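You operate a simulated robot arm through the tools that you are given. There is no shell and no other tool. Be economical: measure what you need, move in short steps, check, and stop when the job is done.

The job below is to be done with a simulated robot arm. You get a single attempt, and the scene is never put back.

JOB
Take the yellow probe and leave it in the reject tub. Take the blue probe and put it in the black crate. Open the chiller drawer, put the cell tray from the top of the orange bench inside, then shut the drawer. Take the wand on the top of the orange bench and put it away on the floor of the wash sink. Take the crop card from the top of the orange bench and leave it on the top of the green bench. Switch the low grey switch off. Put the green medium lettuce from the top of the wide table on the top of the orange bench. The order is free. Set down upright: cell tray, medium lettuce.

Only the result counts: the job must be done as asked and must still hold three seconds after the hand-in. Knocking over, shifting, dropping, spilling or breaking anything else fails it.

ROBOT AND FRAMES
A 7-joint arm with a vacuum gripper on a trunk, on a base that drives. Base frame: it is fixed to the floor where the robot stands at the start and does not move with it; the origin is under the middle of the robot, x ahead of it, y to its left, z up; the surface under the hand at the start is at about z = 850. Units: mm, rad, N and s.
With the tool pointing down near the work surface it reaches from about 100 to 620 mm from the robot's upright axis, wherever it stands. Its first joint turns from -1.204 to 3.002 rad. Places, roughly: black crate (30x20x12 cm) [600, 2700, 200]; blue probe [500, 0, 1000]; cell tray (22x5x18 cm) [700, 100, 900]; chiller drawer [500, 3900, 700]; chiller drawer inside [600, 3900, 500]; crop card [750, -750, 750]; floor of the wash sink [-6800, -100, 900]; low grey switch [-1100, -300, 900]; medium lettuce [-1750, 1250, 750]; reject tub [-4250, 750, 500]; top of the green bench [-1800, -3500, 800]; top of the orange bench [700, -500, 800]; wand (6x6x22 cm) [700, -400, 900]; yellow probe [500, 0, 1000]. Payload 1.06 kg.
Tool frame: the origin (TCP) lies in the middle of the cups' lips, and z points out of the cups. The gripper has 1 cup of 24 mm across, covering 24 by 24 mm (tool x, y); the bellows give 8 mm. With the vacuum on, a cup seals on a smooth face that it is pressed against (1 to 4 N); it does not hold porous or soft things. The pull reaches 23 N.
Orientation is that of the tool frame in the base frame, as a unit quaternion [w, x, y, z]. With the cups facing straight down, the tool's x points along the base's -x, its y along +y and its z along -z.

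CONTROLS
- The arm moves only by the tool drive_tool. Its argument "deltas" is a list of rows, each a list of 7 numbers: the shift along the base's x, y, z in mm, then the turn, a rotation vector about the base's x, y, z in rad, then the vacuum: 1 switches it on, 0 off. In form: [[x, y, z, rx, ry, rz, valve], ...]. A call has 1 to 12 rows; each row shifts and turns the commanded pose from where the row before left it. A row lasts 0.2 s, in which the tool goes at most 50 mm and 0.15 rad; a call with a longer step from one row to the next is refused whole, and so is a gripper value outside its range. Where a pose cannot be reached the arm comes as near as it can. A force on the tool above 40 N (or 10 N above the force at the start of the call, whichever is more), or a blocked arm, ends the call early, and 0.2 s more pass. The pull builds up within a second once a cup has sealed. Time passes only in rows, and 0.2 s behind the last, so rows that do not move give it time. It gives the time, the measured TCP pose, the force on the tool (base axes) and the pull of the vacuum at its end, in the units of the frame above (readings bear some noise), with the torque about the TCP (base axes, N m) and any sound that the robot's microphone picked up, and new pictures: "show" is both (left out), scene, wrist or none.
- Cameras (640 x 400 px; columns grow to the right, rows downward): "scene" is now at [174.5, 15.4, 1245.5]; the picture's right is [0.18, -0.98, 0.00], its down [-0.23, -0.04, -0.97] and it looks along [0.96, 0.18, -0.23] (base axes); focal length 214 px, centre (320, 200). "wrist" rides on the gripper at [78, 19, -96] in the tool frame; the picture's right is [-0.24, 0.97, 0.00], its down [-0.71, -0.17, -0.69] and it looks along [-0.67, -0.16, 0.73] (tool axes); focal length 243 px, centre (320, 200). There is no depth. A picture from a camera that has moved, and an enlarged one, comes with that camera's place and axes in the base frame and with its lens.
- move_column(by): slides the trunk up (or, below 0, down) by that many mm; the arm and the scene camera ride with it, the base frame stays. It gives what a move gives, with no picture.
- roll_base(legs): drives the robot by 1 to 6 legs, each [ahead, left, turn to the left] in mm, mm and rad, along the robot's own axes; the way and the turn of a leg run together, so that a leg with both is an arc; at most 1500 mm and 3.142 rad a leg. The arm and the cameras ride along, it lands a little off, and it stops where it bumps. It gives what a move gives, and a new picture of the scene camera.
- head_to(pan, tilt): turns the head with the scene camera to pan (to the left, within 1.396 rad either way) and tilt (down, from -0.506 to 1.204), counted from straight ahead of the robot. It gives what a move gives, and a new picture of the scene camera.
- close_up(camera, box): a new picture of the part [left, top, right, bottom] of that camera's present view, enlarged. The clock stands still meanwhile.
- job_done(): hands the job in; it is judged then, once.

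Work in short steps. Places have to be worked out from the pictures, the camera data and where the tool is seen: move nearer, look again, correct. Check each grasp and each placing, and mend what went wrong. You have 217 turns and 260 pictures in all, those below and enlarged ones among them. Switch the vacuum off and draw the arm clear of the work before you hand the job in, unless the task says otherwise.

The tools are called after "Request:" as a command line: name --pt "numbers of a row" for each row, then --argument value for the rest, lists and objects as JSON in quotes. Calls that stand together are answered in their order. drive_tool: Moves the arm, as the interface text tells. Its arguments: {"type":"object","properties":{"deltas":{"type":"array","items":{"type":"array","items":{"type":"number"}}},"show":{"type":"string","enum":["both","scene","wrist","none"]}},"required":["deltas"]} The other tools are called the same way: move_column (by) slides the trunk up or down; roll_base (legs) drives the base; head_to (pan, tilt) turns the head that bears the scene camera; close_up (camera, box) takes an enlarged picture of a part of a camera's view; job_done () hands the job in.

At the start:

```text
t: 0.0
tool_pos: [365.6, -73.8, 1193.0]
ee_rot: [0.0, 0.0, 1.0, 0.0]
wrist_force: [0.4, -0.1, 0.0]
moment: [-0.01, 0.02, 0.01]
pull: 0.0
trunk travel left (down, up): [-375.0, 117.0]
robot x, y, heading: [3.6, 0.6, -0.001]
head pan, tilt: [0.182, 0.237]
```

scene: 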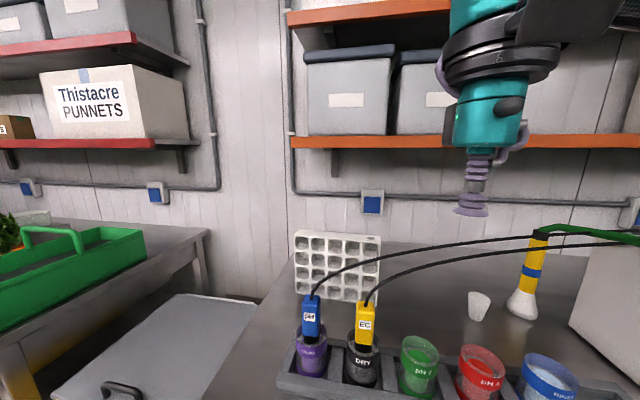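
wrist: 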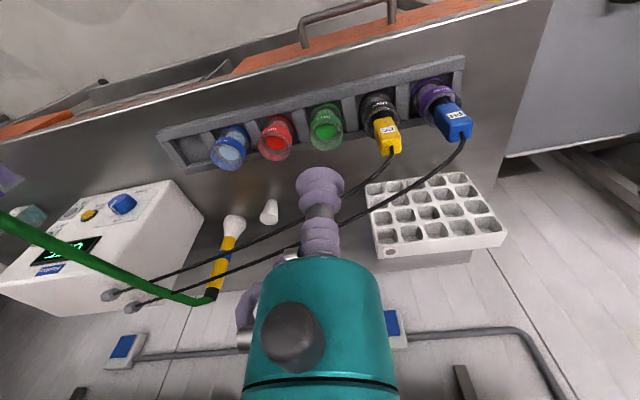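

The probes sit in cups on the bench ahead, with cables running to a meter box. I'll take enlarged views before moving.

Request:
close_up --camera "scene" --box '[260, 210, 640, 400]'

Request:
head_to --pan -0.5 --tilt 0.5

```text
1.68 times, centred on (450, 305) of scene
camera zoom: at [174.5, 15.4, 1245.5], right [0.18, -0.98, 0.0], down [-0.23, -0.04, -0.97], along [0.96, 0.18, -0.23], focal length 361 px, centre (101, 23)
```

zoom: 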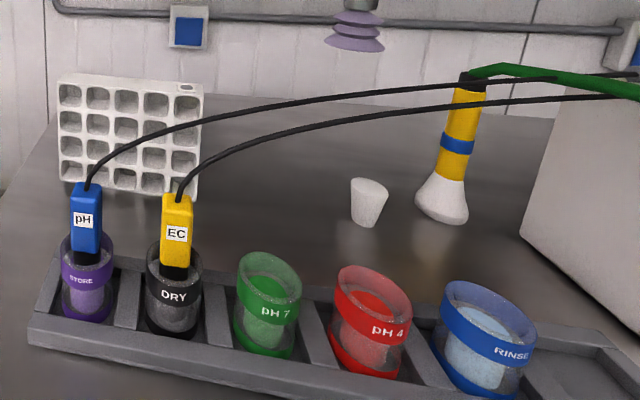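

```text
t: 1.1
tool_pos: [365.2, -74.2, 1192.0]
ee_rot: [0.0, 0.001, 1.0, -0.001]
wrist_force: [-0.3, -0.9, -0.1]
moment: [0.0, 0.01, -0.01]
pull: 0.2
trunk travel left (down, up): [-375.0, 117.0]
robot x, y, heading: [0.5, -1.8, -0.002]
head pan, tilt: [-0.499, 0.499]
camera scene: at [162.6, -45.0, 1221.3], right [-0.48, -0.88, 0.0], down [-0.42, 0.23, -0.88], along [0.77, -0.42, -0.48], focal length 214 px, centre (320, 200)
```

scene: 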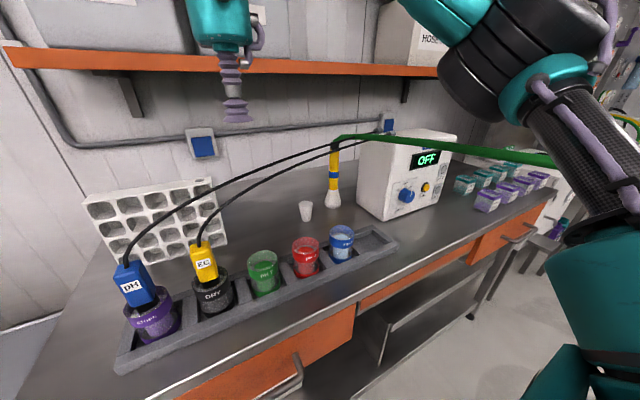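

I need the shape of the probe handles to choose a grasp face, so I'll enlarge them in both cameras.

Request:
close_up --camera "scene" --box '[70, 170, 310, 320]'

Request:
close_up --camera "wrist" --box '[300, 60, 540, 210]'

Request:
close_up --camera "wrist" --box '[0, 160, 320, 360]'

```text
2.67 times, centred on (190, 245) of scene
camera zoom: at [162.6, -45.0, 1221.3], right [-0.48, -0.88, 0.0], down [-0.42, 0.23, -0.88], along [0.77, -0.42, -0.48], focal length 572 px, centre (667, 80)
```

zoom: 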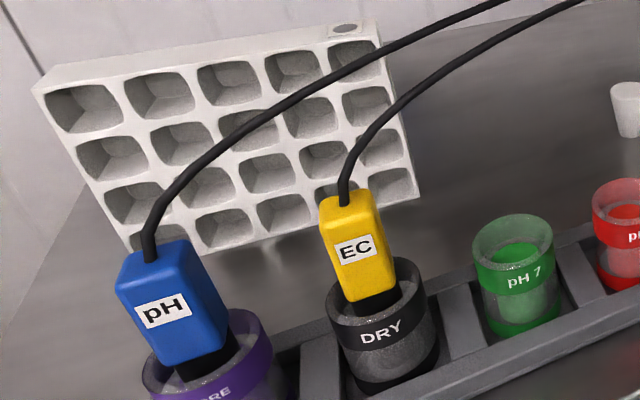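

```text
2.67 times, centred on (420, 135) of wrist
camera zoom: at [287.6, -55.5, 1288.6], right [0.24, 0.97, 0.0], down [0.71, -0.17, 0.69], along [0.67, -0.16, -0.73], focal length 647 px, centre (53, 373)
```

zoom: 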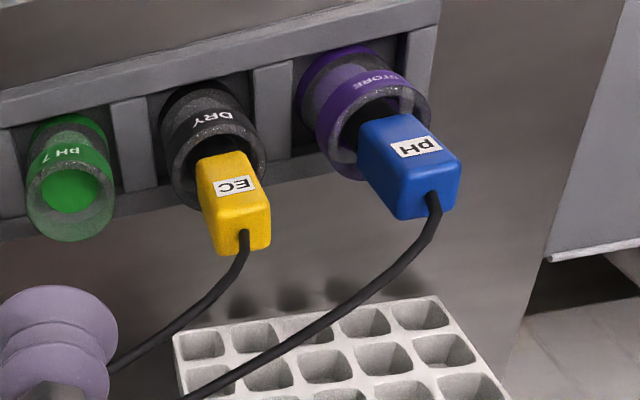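

```text
2.00 times, centred on (160, 260) of wrist
camera zoom: at [287.6, -55.5, 1288.6], right [0.24, 0.97, 0.0], down [0.71, -0.17, 0.69], along [0.67, -0.16, -0.73], focal length 485 px, centre (640, 80)
```

zoom: 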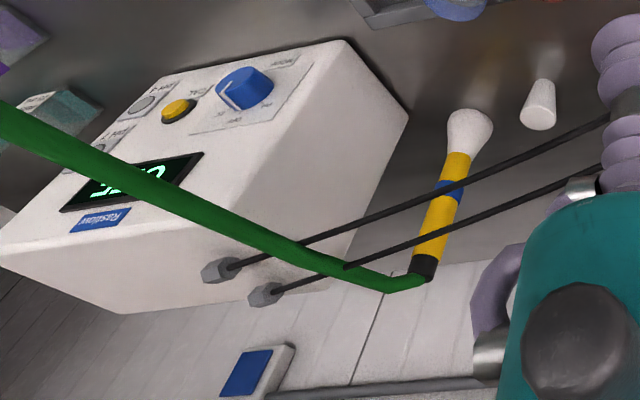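

Next I'll look to the right to see where the green hose goes and where the crop card is.

Request:
head_to --pan -1.3 --tilt 0.4

Request:
head_to --pan 1.3 --tilt 0.3

```text
t: 2.2
tool_pos: [365.6, -74.4, 1191.9]
ee_rot: [0.0, 0.0, 1.0, 0.0]
wrist_force: [1.0, -0.2, -0.7]
moment: [-0.01, 0.0, -0.02]
pull: 0.0
trunk travel left (down, up): [-375.0, 117.0]
robot x, y, heading: [-1.4, -2.2, 0.003]
head pan, tilt: [-1.3, 0.4]
camera scene: at [107.5, -90.7, 1230.4], right [-0.96, -0.27, 0.0], down [-0.1, 0.38, -0.92], along [0.25, -0.89, -0.39], focal length 214 px, centre (320, 200)
```

scene: 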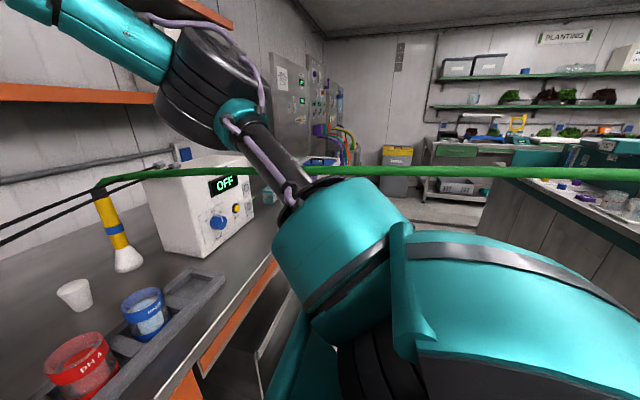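

```text
t: 4.5
tool_pos: [366.2, -75.0, 1192.3]
ee_rot: [-0.001, 0.0, 1.0, 0.0]
wrist_force: [0.7, -0.8, -1.3]
moment: [-0.01, -0.02, 0.01]
pull: 0.1
trunk travel left (down, up): [-375.0, 117.0]
robot x, y, heading: [0.8, 0.5, -0.002]
head pan, tilt: [1.3, 0.3]
camera scene: at [107.7, 88.5, 1239.6], right [0.96, -0.27, 0.0], down [-0.08, -0.28, -0.96], along [0.26, 0.92, -0.3], focal length 214 px, centre (320, 200)
```

scene: 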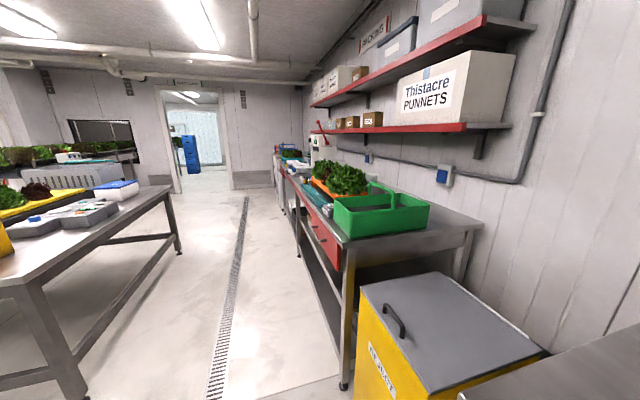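

Triangulating from the two views puts the blue label face at about (460, 86, 980) and the yellow at about (465, -1, 975), both facing the robot. I'll turn the tool horizontal (pointing +x), well clear of everything, with the head looking at the probes.

Request:
head_to --pan 0.0 --tilt 0.7

Request:
drive_tool --pt "0 0 -10 0 -0.143 0 0" --pt "0 0 -10 0 -0.143 0 0" --pt "0 0 -10 0 -0.143 0 0" --pt "0 0 -10 0 -0.143 0 0" --pt "0 0 -10 0 -0.143 0 0" --pt "0 0 -10 0 -0.143 0 0" --pt "0 0 -10 0 -0.143 0 0" --pt "0 0 -10 0 -0.143 0 0" --pt "0 0 -10 0 -0.143 0 0" --pt "0 0 -10 0 -0.143 0 0" --pt "0 0 -10 0 -0.141 0 0" --show "both"

```text
t: 6.0
tool_pos: [365.5, -75.2, 1191.5]
ee_rot: [-0.001, 0.0, 1.0, 0.0]
wrist_force: [0.8, -0.3, 0.4]
moment: [0.0, 0.02, 0.01]
pull: 0.1
trunk travel left (down, up): [-375.0, 117.0]
robot x, y, heading: [-0.8, -1.8, 0.0]
head pan, tilt: [0.0, 0.7]
camera scene: at [167.6, -1.4, 1203.6], right [0.0, -1.0, 0.0], down [-0.64, 0.0, -0.77], along [0.77, 0.0, -0.64], focal length 214 px, centre (320, 200)
```

scene: 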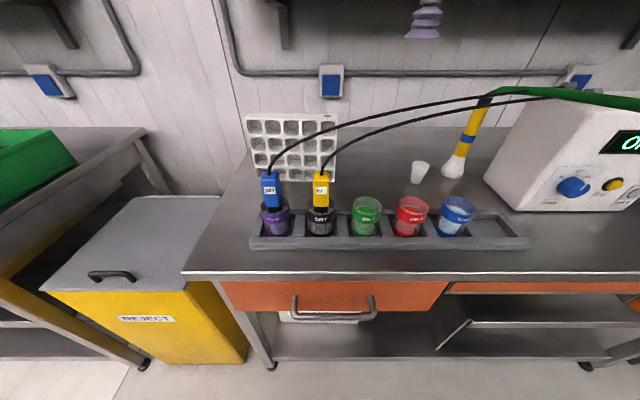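

```text
t: 7.5
tool_pos: [402.4, -85.9, 1152.6]
ee_rot: [0.419, 0.102, 0.902, 0.02]
wrist_force: [-0.7, 0.6, -1.2]
moment: [0.0, -0.03, 0.02]
pull: 0.1
trunk travel left (down, up): [-375.0, 117.0]
robot x, y, heading: [-0.7, -2.2, 0.001]
head pan, tilt: [0.0, 0.7]
stopped in row 7: the arm was blocked; the commanded pose is now the measured one
camera scene: at [159.7, -0.7, 1190.1], right [0.01, -1.0, 0.0], down [-0.76, -0.01, -0.65], along [0.65, 0.01, -0.76], focal length 214 px, centre (320, 200)
camera wrist: at [283.5, -47.0, 1158.9], right [0.31, 0.9, 0.29], down [-0.1, -0.28, 0.96], along [0.95, -0.33, 0.01], focal length 243 px, centre (320, 200)
```

scene: 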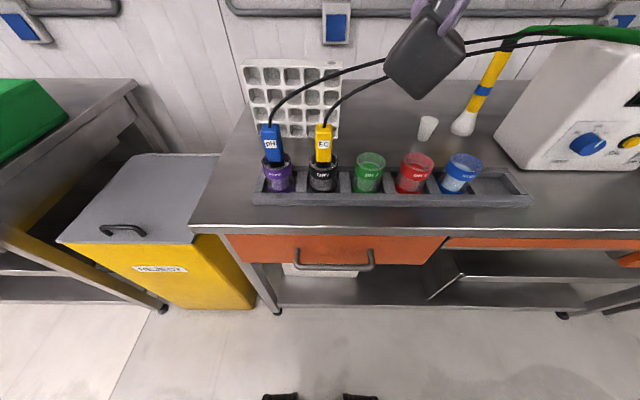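
wrist: 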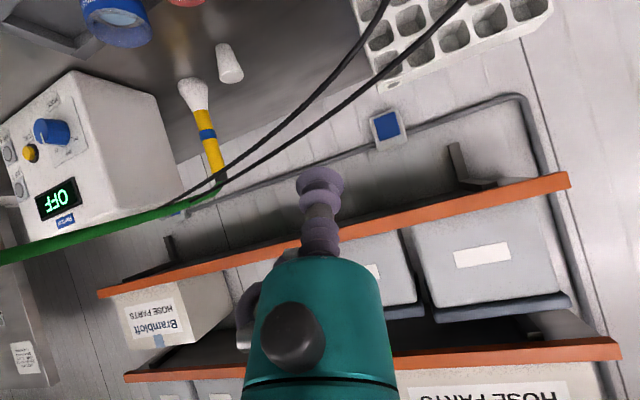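

The forearm bumped the head while folding, so the tool needs to work further out. I'll ease the arm forward, then back the base off 200 mm.

Request:
drive_tool --pt "30 0 0 0 0 0 0" --pt "30 0 0 0 0 0 0" --show "none"

Request:
roll_base --legs '[[-200, 0, 0]]'

```text
t: 8.2
tool_pos: [460.8, -83.3, 1149.9]
ee_rot: [0.421, 0.094, 0.902, 0.016]
wrist_force: [-0.2, -0.8, -0.1]
moment: [0.0, 0.01, 0.02]
pull: 0.1
trunk travel left (down, up): [-375.0, 117.0]
robot x, y, heading: [-3.2, 0.3, -0.005]
head pan, tilt: [0.0, 0.7]
```

```text
t: 9.8
tool_pos: [259.7, -85.4, 1150.9]
ee_rot: [0.421, 0.096, 0.902, 0.017]
wrist_force: [-0.6, -0.3, -0.1]
moment: [0.02, 0.02, 0.0]
pull: 0.1
trunk travel left (down, up): [-375.0, 117.0]
robot x, y, heading: [-199.2, -1.8, -0.002]
head pan, tilt: [0.0, 0.7]
camera scene: at [-32.9, -1.6, 1203.6], right [0.0, -1.0, 0.0], down [-0.64, 0.0, -0.77], along [0.77, 0.0, -0.64], focal length 214 px, centre (320, 200)
```

scene: 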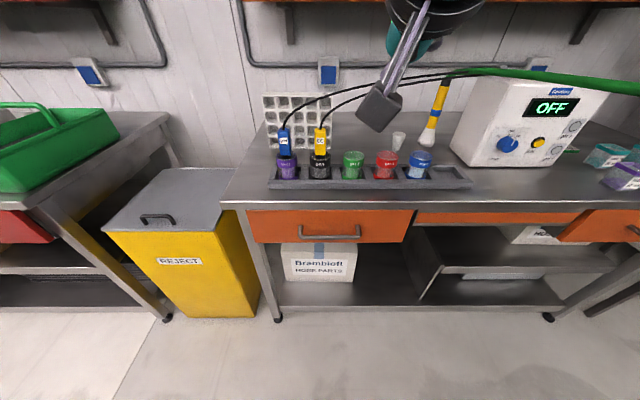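

With room now, I'll finish turning the tool to point along +x and bring it in front of the blue probe, about 60 mm short.

Request:
drive_tool --pt "17 21 -10 -0.0272 -0.1158 0.019 0" --pt "17 21 -10 -0.0272 -0.1158 0.019 0" --pt "17 21 -20 -0.0272 -0.1158 0.019 0" --pt "17 21 -26 -0.0272 -0.1158 0.019 0" --pt "17 21 -26 -0.0272 -0.1158 0.019 0" --pt "17 21 -26 -0.0272 -0.1158 0.019 0" --pt "17 21 -26 0 0 0 0" --pt "17 21 -26 0 0 0 0"

```text
t: 11.6
tool_pos: [395.8, 82.1, 980.2]
ee_rot: [0.707, 0.0, 0.708, -0.001]
wrist_force: [0.6, -0.4, -0.5]
moment: [0.0, -0.02, 0.01]
pull: 0.0
trunk travel left (down, up): [-375.0, 117.0]
robot x, y, heading: [-202.9, 2.6, -0.002]
head pan, tilt: [0.0, 0.7]
camera scene: at [-32.2, -1.3, 1203.5], right [0.0, -1.0, 0.0], down [-0.64, 0.0, -0.76], along [0.76, 0.0, -0.64], focal length 214 px, centre (320, 200)
camera wrist: at [301.3, 101.9, 902.4], right [0.0, 0.97, 0.23], down [-0.68, -0.17, 0.71], along [0.73, -0.16, 0.67], focal length 243 px, centre (320, 200)
```

scene: 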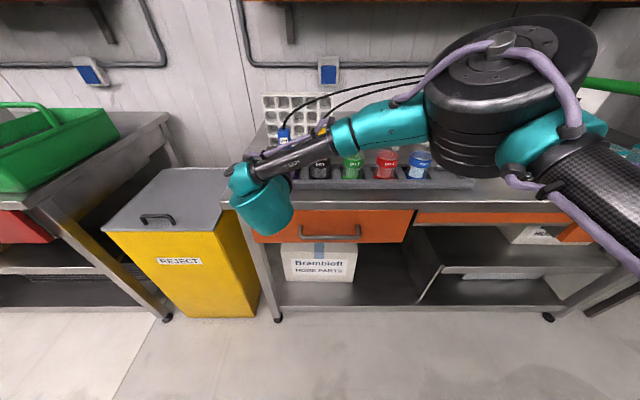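
wrist: 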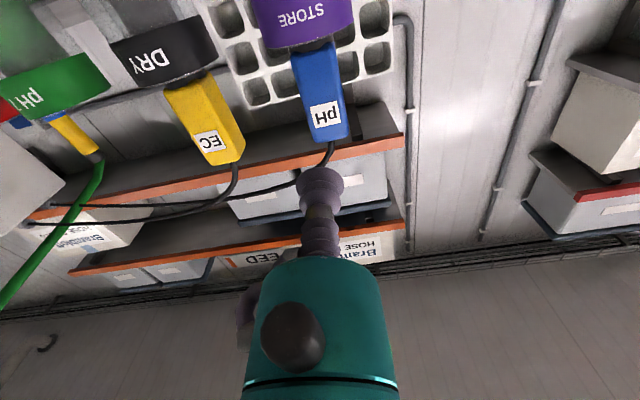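

The blue label face resolves to about (460, 89, 972). I'll align and approach with the vacuum on, in small steps at the end.

Request:
drive_tool --pt "20 3 -5 0 0 0 1" --pt "20 3 -4 0 0 0 1" --pt "10 0 0 0 0 0 1" --pt "6 0 0 0 0 0 1" --pt "4 0 0 0 0 0 1" --pt "3 0 0 0 0 0 1" --show "wrist"

```text
t: 12.9
tool_pos: [458.6, 88.7, 971.1]
ee_rot: [0.707, 0.0, 0.707, 0.0]
wrist_force: [0.0, 0.1, -0.4]
moment: [-0.01, -0.02, -0.01]
pull: 0.0
trunk travel left (down, up): [-375.0, 117.0]
robot x, y, heading: [-200.5, 0.8, -0.003]
head pan, tilt: [0.0, 0.7]
camera wrist: at [363.9, 108.0, 893.4], right [0.0, 0.97, 0.23], down [-0.68, -0.17, 0.71], along [0.73, -0.16, 0.66], focal length 243 px, centre (320, 200)
```

wrist: 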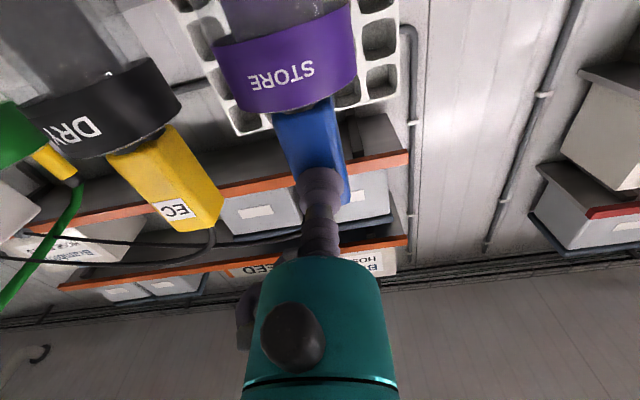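

The cup lines up with the label but isn't touching yet, so I'll press on in 2 mm steps.

Request:
drive_tool --pt "2 0 0 0 0 0 1" --pt "2 0 0 0 0 0 1" --pt "2 0 0 0 0 0 1" --show "none"

```text
t: 13.8
tool_pos: [465.2, 89.3, 972.3]
ee_rot: [0.707, 0.001, 0.707, -0.001]
wrist_force: [-1.1, -0.3, 2.0]
moment: [-0.02, 0.02, 0.01]
pull: 23.2
trunk travel left (down, up): [-375.0, 117.0]
robot x, y, heading: [-202.0, 2.1, 0.001]
head pan, tilt: [0.0, 0.7]
```

It has sealed with a pull of 23 N. I'll lift slowly and watch the forces for cable tension.

Request:
drive_tool --pt "0 0 10 0 0 0 1" --pt "0 0 15 0 0 0 1" --pt "0 0 20 0 0 0 1" --pt "0 0 20 0 0 0 1" --show "both"

```text
t: 14.8
tool_pos: [464.9, 88.9, 1036.4]
ee_rot: [0.706, 0.0, 0.708, 0.0]
wrist_force: [0.0, 0.3, 0.1]
moment: [0.0, 0.01, 0.02]
pull: 23.0
trunk travel left (down, up): [-375.0, 117.0]
robot x, y, heading: [-199.3, -0.2, -0.008]
head pan, tilt: [0.0, 0.7]
camera scene: at [-32.4, -1.7, 1203.5], right [0.0, -1.0, 0.0], down [-0.64, 0.0, -0.77], along [0.77, 0.0, -0.64], focal length 214 px, centre (320, 200)
camera wrist: at [369.2, 108.7, 958.4], right [0.0, 0.97, 0.23], down [-0.68, -0.17, 0.71], along [0.73, -0.16, 0.66], focal length 243 px, centre (320, 200)
```

scene: 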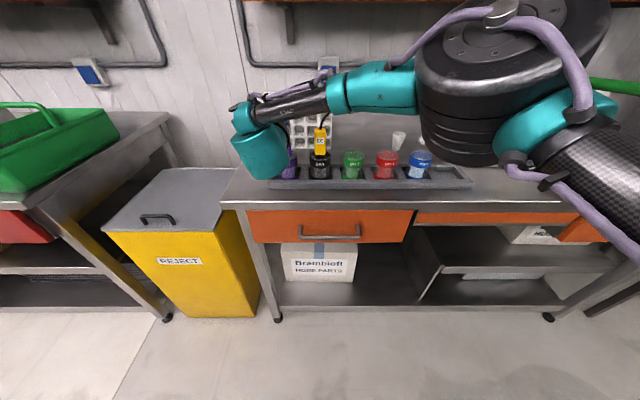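
wrist: 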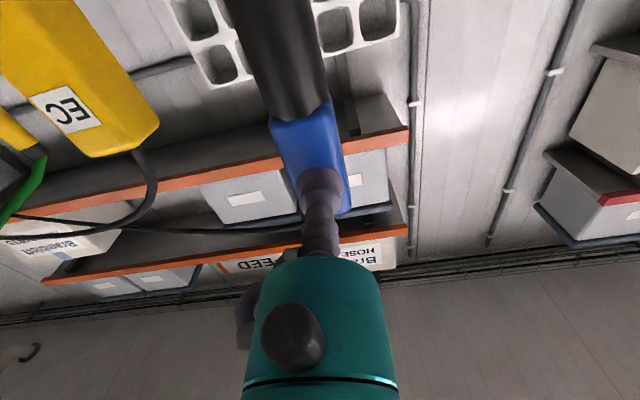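

The probe is coming out freely. I'll lift another 110 mm and draw back to see the cable.

Request:
drive_tool --pt "0 0 25 0 0 0 1" --pt "0 0 30 0 0 0 1" --pt "0 0 30 0 0 0 1" --pt "0 0 25 0 0 0 1" --pt "-30 0 0 0 0 0 1" --pt "-30 0 0 0 0 0 1" --show "both"

```text
t: 16.1
tool_pos: [405.5, 88.6, 1147.2]
ee_rot: [0.706, 0.0, 0.708, -0.001]
wrist_force: [-0.1, 0.0, -0.7]
moment: [-0.01, 0.02, 0.0]
pull: 23.0
trunk travel left (down, up): [-375.0, 117.0]
robot x, y, heading: [-198.6, 1.0, 0.0]
head pan, tilt: [0.0, 0.7]
camera scene: at [-32.5, -1.6, 1203.6], right [0.0, -1.0, 0.0], down [-0.64, 0.0, -0.77], along [0.77, 0.0, -0.64], focal length 214 px, centre (320, 200)
camera wrist: at [309.8, 107.7, 1068.8], right [0.0, 0.97, 0.23], down [-0.68, -0.17, 0.71], along [0.73, -0.16, 0.66], focal length 243 px, centre (320, 200)
```

scene: 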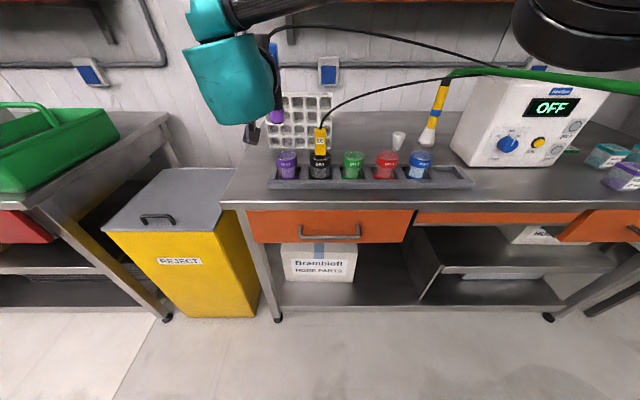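
wrist: 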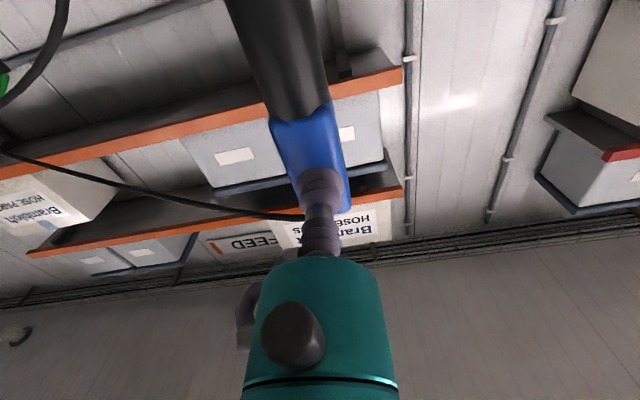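

There's no tension and the cable just trails along. I'll retract the tool and drive left in stages toward the black crate, watching the cable.

Request:
drive_tool --pt "-40 -20 0 0 0 0 1" --pt "-40 -20 0 0 0 0 1" --pt "-40 -20 0 0 0 0 1" --show "none"

Request:
head_to --pan -0.6 --tilt 0.5

Request:
roll_base --legs '[[0, 700, 0]]'

```text
t: 16.9
tool_pos: [283.3, 28.1, 1146.5]
ee_rot: [0.707, 0.0, 0.707, -0.001]
wrist_force: [-0.8, -0.1, -1.2]
moment: [0.03, -0.01, 0.01]
pull: 23.1
trunk travel left (down, up): [-375.0, 117.0]
robot x, y, heading: [-199.0, -0.5, -0.001]
head pan, tilt: [0.0, 0.7]
```

```text
t: 17.9
tool_pos: [286.3, 27.1, 1147.5]
ee_rot: [0.707, 0.0, 0.708, -0.001]
wrist_force: [-0.2, -0.5, -0.9]
moment: [-0.01, 0.01, 0.0]
pull: 22.8
trunk travel left (down, up): [-375.0, 117.0]
robot x, y, heading: [-198.9, 0.5, -0.003]
head pan, tilt: [-0.6, 0.499]
camera scene: at [-42.2, -52.9, 1221.2], right [-0.57, -0.82, 0.0], down [-0.39, 0.27, -0.88], along [0.72, -0.5, -0.48], focal length 214 px, centre (320, 200)
```

scene: 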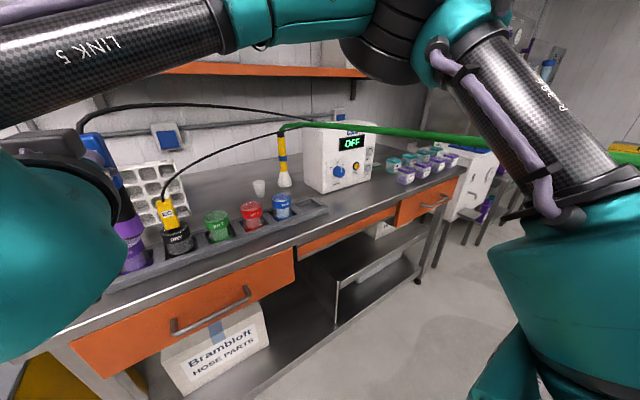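

```text
t: 24.5
tool_pos: [285.8, 725.2, 1146.6]
ee_rot: [0.707, -0.001, 0.707, 0.001]
wrist_force: [0.2, 0.0, -1.2]
moment: [-0.01, 0.03, 0.02]
pull: 22.9
trunk travel left (down, up): [-375.0, 117.0]
robot x, y, heading: [-198.8, 697.0, 0.001]
head pan, tilt: [-0.6, 0.499]
camera scene: at [-41.9, 643.0, 1221.2], right [-0.56, -0.83, 0.0], down [-0.4, 0.27, -0.88], along [0.73, -0.49, -0.48], focal length 214 px, centre (320, 200)
```

scene: 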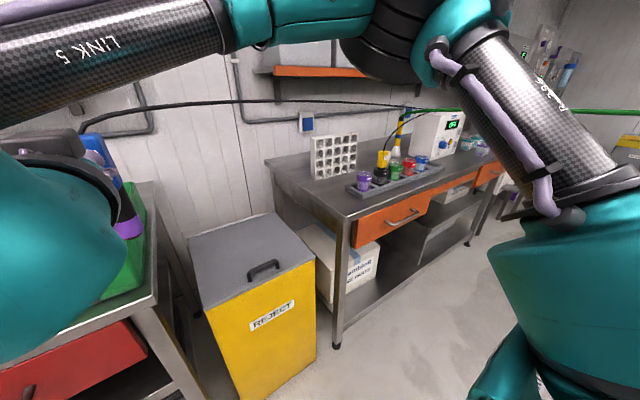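

The cable just pays out with no tension, so I'll drive on and look toward the crate.

Request:
roll_base --legs '[[0, 1200, 0]]'

Request:
head_to --pan 0.9 --tilt 0.6

```text
t: 35.3
tool_pos: [284.7, 1925.6, 1146.2]
ee_rot: [0.706, 0.0, 0.708, 0.0]
wrist_force: [0.5, 0.1, -1.0]
moment: [0.0, -0.03, -0.01]
pull: 22.9
trunk travel left (down, up): [-375.0, 117.0]
robot x, y, heading: [-199.5, 1897.9, 0.003]
head pan, tilt: [-0.6, 0.499]
camera scene: at [-42.3, 1845.2, 1221.2], right [-0.57, -0.82, 0.0], down [-0.39, 0.27, -0.88], along [0.72, -0.5, -0.48], focal length 214 px, centre (320, 200)
```

scene: 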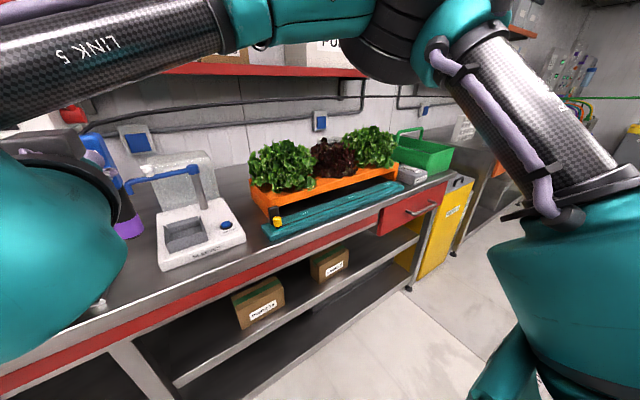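

```text
t: 36.9
tool_pos: [285.7, 1927.4, 1147.5]
ee_rot: [0.706, 0.0, 0.708, -0.001]
wrist_force: [-0.8, -0.7, -0.8]
moment: [-0.03, 0.0, -0.03]
pull: 22.6
trunk travel left (down, up): [-375.0, 117.0]
robot x, y, heading: [-200.0, 1897.4, -0.005]
head pan, tilt: [0.901, 0.6]
camera scene: at [-62.3, 1965.8, 1212.2], right [0.78, -0.62, 0.0], down [-0.35, -0.44, -0.83], along [0.51, 0.65, -0.56], focal length 214 px, centre (320, 200)
```

scene: 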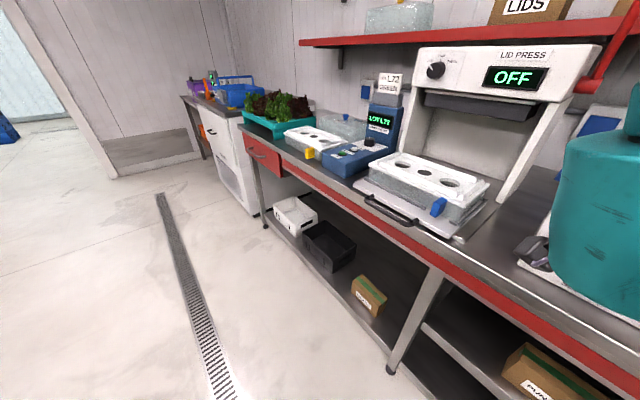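

The black crate is on the low shelf, spanning roughly x 430–650 and y 2480–2820 with its rim at about z 290. I'll go level with it and lower the trunk.

Request:
roll_base --legs '[[0, 720, 0]]'

Request:
move_column --by -370

Request:
head_to --pan 0.3 --tilt 0.6

```text
t: 43.6
tool_pos: [286.0, 2644.6, 1147.1]
ee_rot: [0.706, 0.0, 0.708, -0.001]
wrist_force: [0.1, -0.3, -0.9]
moment: [0.02, 0.02, 0.0]
pull: 22.8
trunk travel left (down, up): [-375.0, 117.0]
robot x, y, heading: [-200.0, 2614.1, -0.002]
head pan, tilt: [0.901, 0.6]
camera scene: at [-61.5, 2684.1, 1212.2], right [0.78, -0.62, 0.0], down [-0.35, -0.44, -0.83], along [0.51, 0.65, -0.56], focal length 214 px, centre (320, 200)
```

scene: 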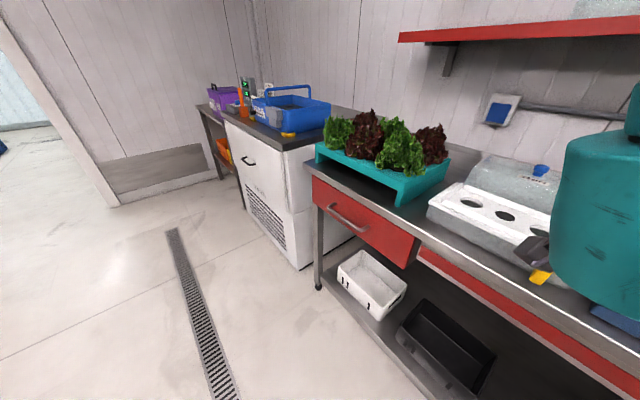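

```text
t: 47.2
tool_pos: [297.9, 2637.7, 775.3]
ee_rot: [0.702, 0.017, 0.712, -0.012]
wrist_force: [0.3, -0.2, 0.1]
moment: [0.03, -0.01, 0.0]
pull: 22.7
trunk travel left (down, up): [-5.0, 487.0]
robot x, y, heading: [-199.5, 2617.9, 0.0]
head pan, tilt: [0.901, 0.6]
```

```text
t: 48.2
tool_pos: [298.9, 2636.8, 775.5]
ee_rot: [0.702, 0.016, 0.712, -0.011]
wrist_force: [0.2, 0.2, -1.5]
moment: [-0.04, 0.0, 0.01]
pull: 22.5
trunk travel left (down, up): [-5.0, 487.0]
robot x, y, heading: [-199.9, 2617.4, 0.0]
head pan, tilt: [0.3, 0.6]
camera scene: at [39.3, 2685.0, 830.1], right [0.81, -0.59, 0.0], down [-0.36, -0.49, -0.79], along [0.47, 0.64, -0.61], focal length 214 px, centre (320, 200)
```

scene: 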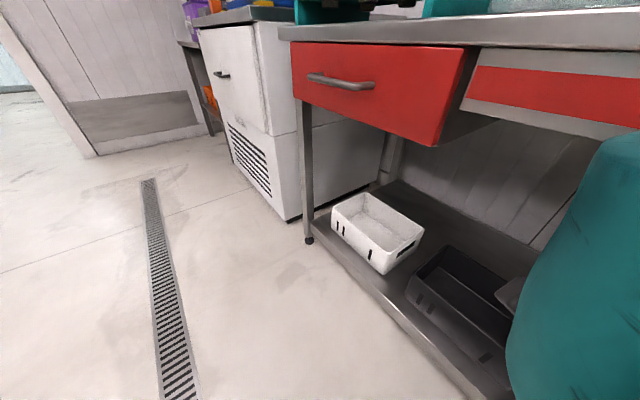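

The wrist is blocking the head's pan, and the tool shifted slightly while the trunk lowered. I'll move the tool out and down, in front of the bench, then look again.

Request:
drive_tool --pt "8 0 -35 0 0 0 1" --pt "8 0 -35 0 0 0 1" --pt "8 0 -35 0 0 0 1" --pt "0 0 -35 0 0 0 1" --pt "0 0 -35 0 0 0 1" --pt "0 0 -35 0 0 0 1" --pt "0 0 -30 0 0 0 1" --pt "0 0 -30 0 0 0 1"

```text
t: 50.0
tool_pos: [311.0, 2643.9, 505.7]
ee_rot: [0.706, -0.002, 0.708, 0.002]
wrist_force: [-0.8, -0.6, -0.5]
moment: [-0.03, -0.01, -0.01]
pull: 22.9
trunk travel left (down, up): [-5.0, 487.0]
robot x, y, heading: [-198.3, 2617.8, -0.002]
head pan, tilt: [0.3, 0.6]
camera scene: at [72.9, 2640.7, 834.6], right [0.29, -0.96, 0.0], down [-0.54, -0.17, -0.83], along [0.79, 0.24, -0.56], focal length 214 px, centre (320, 200)
camera wrist: at [215.3, 2663.0, 428.6], right [0.0, 0.97, 0.23], down [-0.68, -0.17, 0.71], along [0.73, -0.16, 0.66], focal length 243 px, centre (320, 200)
```

scene: 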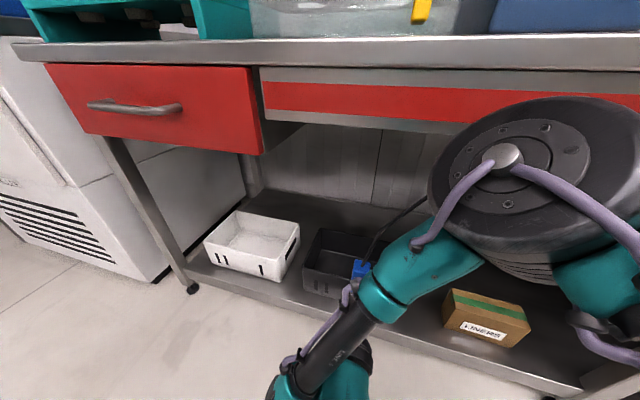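
wrist: 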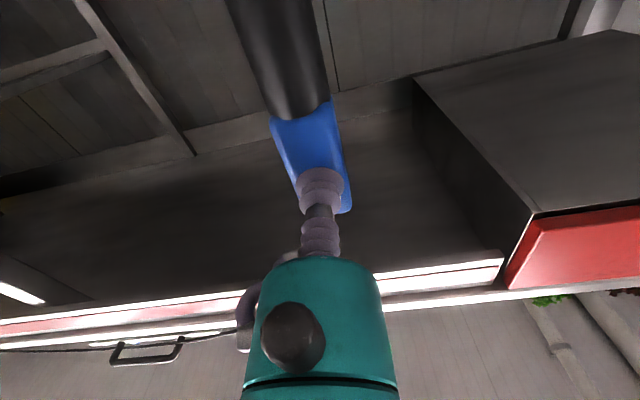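

The crate's left wall is at y≈2815 and its x range is about 480–670, so its centre is near (578, 2667). I'll advance above it with the probe tip over the rim, then pitch the tool down.

Request:
drive_tool --pt "40 3 0 0 0 0 1" --pt "40 3 0 0 0 0 1" --pt "40 4 -5 0 0 0 1" --pt "40 4 -5 0 0 0 1" --pt "40 4 -5 0 0 0 1"

```text
t: 51.2
tool_pos: [512.5, 2663.9, 491.0]
ee_rot: [0.706, -0.001, 0.708, 0.0]
wrist_force: [0.6, -0.1, -0.6]
moment: [-0.01, 0.0, -0.01]
pull: 23.0
trunk travel left (down, up): [-5.0, 487.0]
robot x, y, heading: [-200.4, 2615.4, -0.004]
head pan, tilt: [0.3, 0.6]
camera scene: at [72.9, 2640.7, 834.6], right [0.29, -0.96, 0.0], down [-0.54, -0.17, -0.83], along [0.79, 0.24, -0.56], focal length 214 px, centre (320, 200)
camera wrist: at [416.5, 2682.2, 413.9], right [0.0, 0.97, 0.23], down [-0.68, -0.17, 0.71], along [0.73, -0.16, 0.66], focal length 243 px, centre (320, 200)
```

scene: 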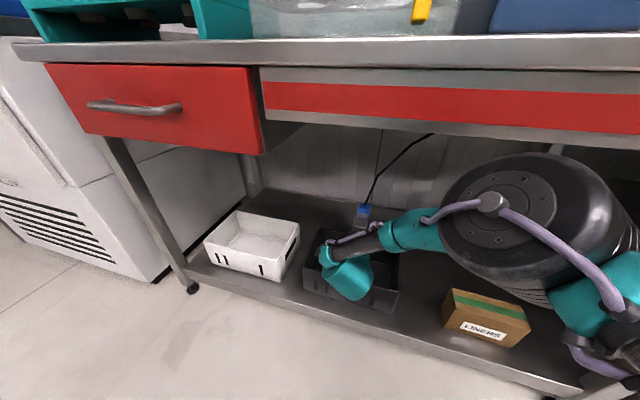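
wrist: 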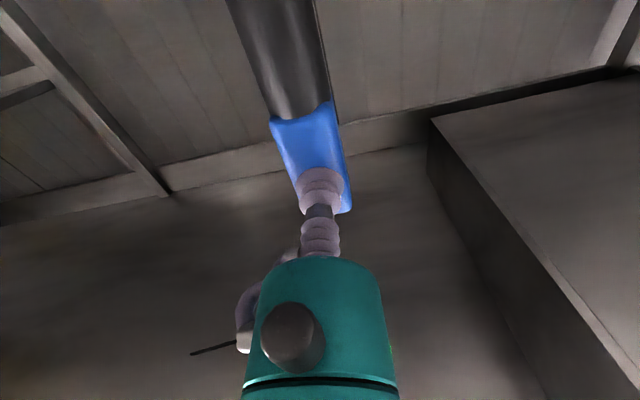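

There's clearance here, so I'll pitch the tool down about 0.75 rad while moving forward and lowering a little.

Request:
drive_tool --pt "17 1 -8 0 0.125 0 1" --pt "17 1 -8 0 0.125 0 1" --pt "17 1 -8 0 0.125 0 1" --pt "17 1 -8 0 0.125 0 1" --pt "17 1 -8 0 0.125 0 1" --pt "17 1 -8 0 0.125 0 1"

```text
t: 52.6
tool_pos: [577.7, 2648.7, 445.3]
ee_rot: [0.405, 0.0, 0.914, 0.003]
wrist_force: [-0.4, -0.3, -0.3]
moment: [0.0, 0.0, -0.07]
pull: 22.4
out of reach, approached as far as the arm can: row 6
trunk travel left (down, up): [-5.0, 487.0]
robot x, y, heading: [-200.2, 2613.6, -0.005]
head pan, tilt: [0.3, 0.6]
camera scene: at [72.9, 2640.8, 834.6], right [0.29, -0.96, 0.0], down [-0.54, -0.17, -0.83], along [0.79, 0.24, -0.56], focal length 214 px, centre (320, 200)
camera wrist: at [454.2, 2667.5, 452.7], right [0.15, 0.97, 0.18], down [-0.03, -0.18, 0.98], along [0.99, -0.16, 0.0], focal length 243 px, centre (320, 200)
```

scene: 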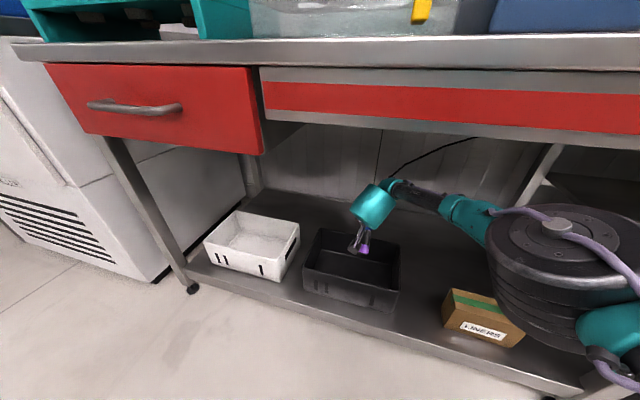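
wrist: 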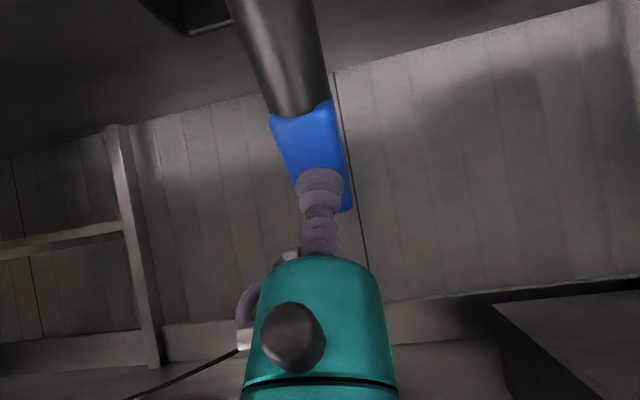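

The arm is at its reach limit, so I'll bring the base 60 mm nearer and then lower into the crate.

Request:
roll_base --legs '[[60, 0, 0]]'

Request:
drive_tool --pt "-10 5 -30 0 0 0 1" --pt "-10 5 -30 0 0 0 1" --pt "-5 5 -30 0 0 0 1" --pt "0 0 -20 0 0 0 1"

```text
t: 53.6
tool_pos: [635.9, 2648.4, 445.7]
ee_rot: [0.406, -0.002, 0.914, 0.002]
wrist_force: [-0.2, -0.3, -0.4]
moment: [0.02, -0.01, -0.01]
pull: 22.7
trunk travel left (down, up): [-5.0, 487.0]
robot x, y, heading: [-139.9, 2615.6, -0.001]
head pan, tilt: [0.3, 0.6]
camera scene: at [132.1, 2640.7, 834.6], right [0.29, -0.96, 0.0], down [-0.54, -0.17, -0.83], along [0.79, 0.24, -0.56], focal length 214 px, centre (320, 200)
```

scene: 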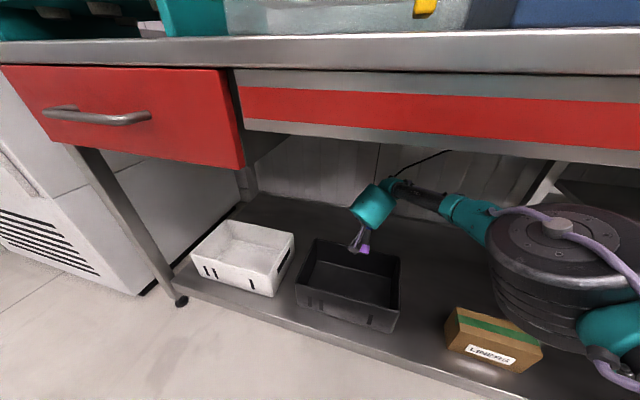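

```text
t: 54.6
tool_pos: [614.1, 2669.6, 346.7]
ee_rot: [0.411, -0.005, 0.912, 0.007]
wrist_force: [0.5, 0.1, 0.4]
moment: [0.0, -0.02, -0.02]
pull: 22.9
out of reach, approached as far as the arm can: row 4
trunk travel left (down, up): [-5.0, 487.0]
robot x, y, heading: [-138.5, 2613.9, 0.002]
head pan, tilt: [0.3, 0.6]
camera scene: at [132.2, 2640.6, 834.6], right [0.29, -0.96, 0.0], down [-0.54, -0.17, -0.83], along [0.79, 0.24, -0.56], focal length 214 px, centre (320, 200)
camera wrist: at [489.7, 2686.3, 352.3], right [0.14, 0.97, 0.19], down [-0.04, -0.18, 0.98], along [0.99, -0.15, 0.01], focal length 243 px, centre (320, 200)
```

scene: 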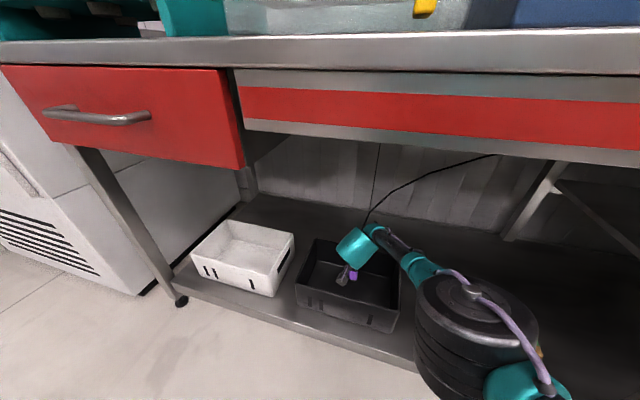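
wrist: 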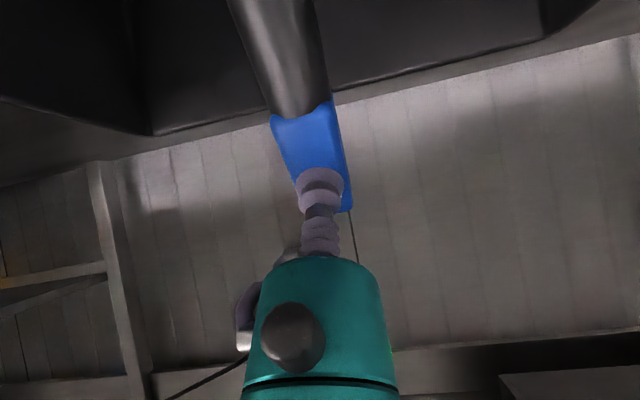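

The tip is inside the crate rim, still about 90 mm above the floor. I'll bring the base 40 mm closer and lower further before releasing.

Request:
roll_base --legs '[[45, 0, 0]]'

Request:
drive_tool --pt "-25 0 -5 0 0 0 1" --pt "-20 0 -25 0 0 0 1" --pt "0 0 -25 0 0 0 1" --pt "0 0 -20 0 0 0 1"

```text
t: 55.5
tool_pos: [658.5, 2669.2, 348.0]
ee_rot: [0.41, -0.005, 0.912, 0.008]
wrist_force: [0.7, -0.1, -1.1]
moment: [-0.02, -0.03, -0.01]
pull: 23.0
trunk travel left (down, up): [-5.0, 487.0]
robot x, y, heading: [-92.8, 2616.9, -0.003]
head pan, tilt: [0.3, 0.6]
camera scene: at [176.9, 2640.6, 834.6], right [0.29, -0.96, 0.0], down [-0.54, -0.17, -0.83], along [0.79, 0.24, -0.56], focal length 214 px, centre (320, 200)
```

scene: 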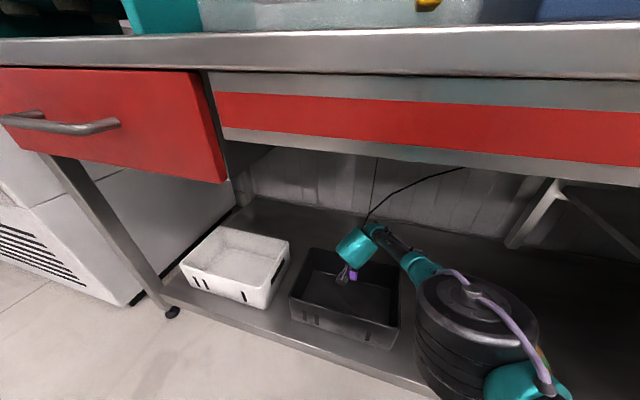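

```text
t: 56.4
tool_pos: [616.0, 2670.2, 291.4]
ee_rot: [0.414, -0.002, 0.91, 0.012]
wrist_force: [-4.2, -1.9, 20.9]
moment: [0.25, 3.03, 0.23]
pull: 22.4
trunk travel left (down, up): [-5.0, 487.0]
robot x, y, heading: [-94.0, 2612.9, -0.004]
head pan, tilt: [0.3, 0.6]
stopped in row 4: the force on the tool passed its limit at 66 N (the readings are from after the stop); the commanded pose is now the measured one
camera scene: at [175.7, 2640.1, 835.1], right [0.29, -0.96, 0.0], down [-0.54, -0.17, -0.83], along [0.79, 0.24, -0.56], focal length 214 px, centre (320, 200)
camera wrist: at [493.1, 2688.5, 296.2], right [0.14, 0.97, 0.2], down [-0.05, -0.19, 0.98], along [0.99, -0.15, 0.02], focal length 243 px, centre (320, 200)
```

scene: 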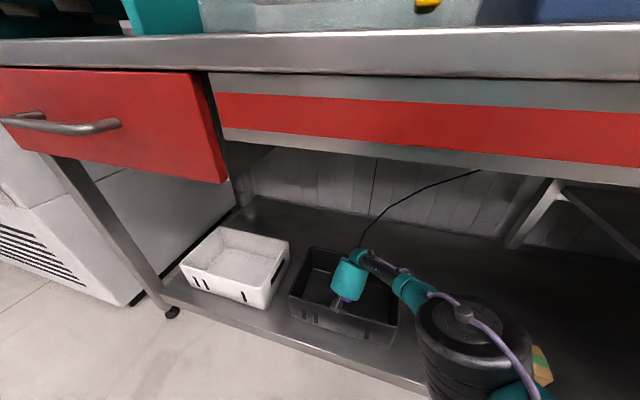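
wrist: 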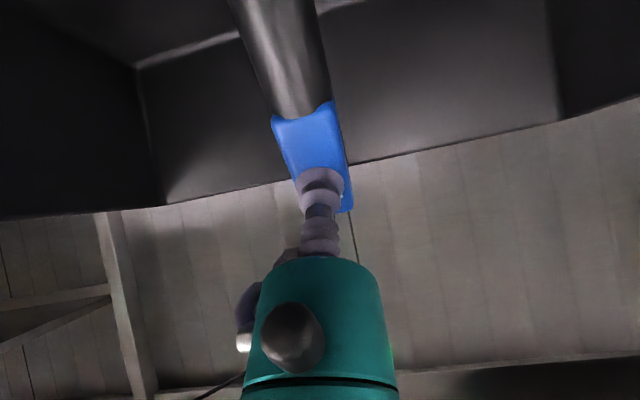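

The probe tip has touched the crate floor. I'll ease up a few mm, shift back slightly and release.

Request:
drive_tool --pt "0 0 8 0 0 0 1" --pt "-12 0 3 0 0 0 1" --pt "0 0 0 0 0 0 0" --pt "0 0 0 0 0 0 0" --pt "0 0 0 0 0 0 0" --pt "-10 0 10 0 0 0 0" --pt "-10 0 15 0 0 0 0"

```text
t: 58.0
tool_pos: [584.5, 2669.6, 325.4]
ee_rot: [0.413, -0.002, 0.911, 0.009]
wrist_force: [-0.1, -0.3, -1.4]
moment: [0.0, 0.03, 0.0]
pull: 0.1
trunk travel left (down, up): [-5.0, 487.0]
robot x, y, heading: [-90.6, 2615.5, -0.002]
head pan, tilt: [0.3, 0.6]
camera scene: at [177.0, 2640.4, 834.6], right [0.29, -0.96, 0.0], down [-0.54, -0.17, -0.83], along [0.79, 0.24, -0.56], focal length 214 px, centre (320, 200)
camera wrist: at [460.6, 2687.1, 330.3], right [0.14, 0.97, 0.19], down [-0.05, -0.19, 0.98], along [0.99, -0.15, 0.02], focal length 243 px, centre (320, 200)
```

scene: 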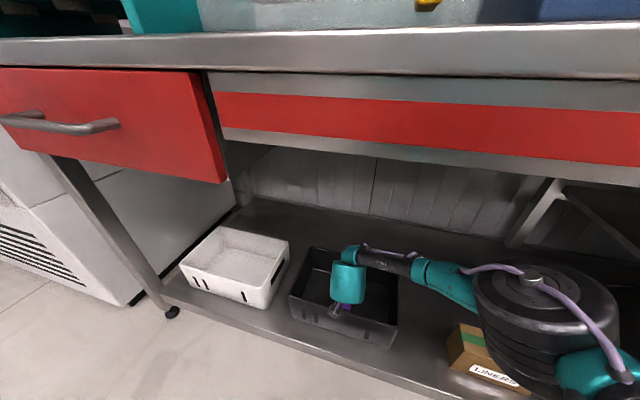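
wrist: 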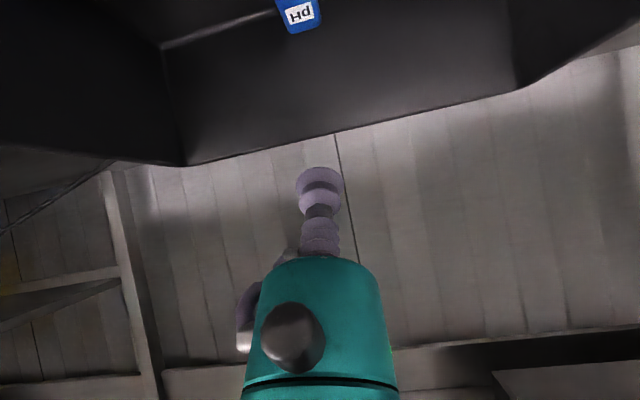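

The blue probe is lying in the crate. I'll raise the tool, back out, and look at the chiller drawer while I'm here.

Request:
drive_tool --pt "-10 0 40 0 0 0 0" --pt "-10 0 40 0 0 0 0" --pt "-10 0 40 0 0 0 0" --pt "-20 0 20 0 0 0 0" --show "none"

Request:
roll_base --legs '[[-260, 0, 0]]'

Request:
head_to --pan 0.7 --tilt 0.3

```text
t: 59.0
tool_pos: [532.7, 2668.5, 465.8]
ee_rot: [0.412, -0.003, 0.911, 0.009]
wrist_force: [-0.2, -0.2, -1.4]
moment: [0.0, 0.01, 0.01]
pull: 0.0
trunk travel left (down, up): [-5.0, 487.0]
robot x, y, heading: [-97.9, 2615.3, -0.003]
head pan, tilt: [0.3, 0.6]
```

```text
t: 60.9
tool_pos: [273.4, 2672.2, 466.0]
ee_rot: [0.412, -0.003, 0.911, 0.01]
wrist_force: [-0.4, -0.1, 0.5]
moment: [-0.01, -0.04, 0.01]
pull: 0.1
trunk travel left (down, up): [-5.0, 487.0]
robot x, y, heading: [-355.7, 2613.6, -0.001]
head pan, tilt: [0.3, 0.6]
camera scene: at [-82.9, 2641.2, 834.6], right [0.3, -0.95, 0.0], down [-0.54, -0.17, -0.83], along [0.79, 0.24, -0.56], focal length 214 px, centre (320, 200)
```

scene: 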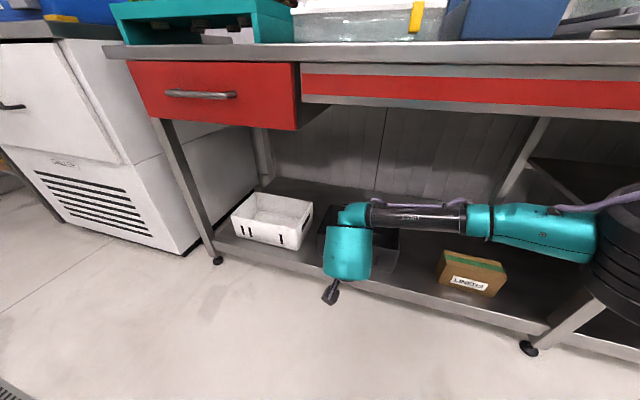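

```text
t: 61.7
tool_pos: [273.7, 2671.7, 466.1]
ee_rot: [0.413, -0.004, 0.911, 0.011]
wrist_force: [0.4, 0.3, -0.7]
moment: [0.01, 0.02, -0.04]
pull: 0.1
trunk travel left (down, up): [-5.0, 487.0]
robot x, y, heading: [-352.0, 2616.3, 0.001]
head pan, tilt: [0.7, 0.3]
camera scene: at [-95.9, 2675.1, 862.1], right [0.64, -0.76, 0.0], down [-0.23, -0.19, -0.96], along [0.73, 0.62, -0.3], focal length 214 px, centre (320, 200)
```

scene: 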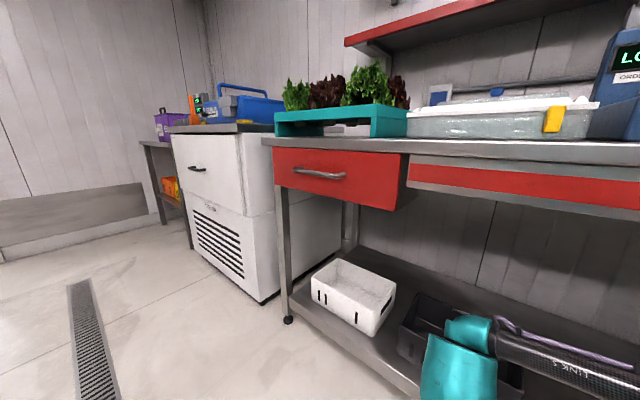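

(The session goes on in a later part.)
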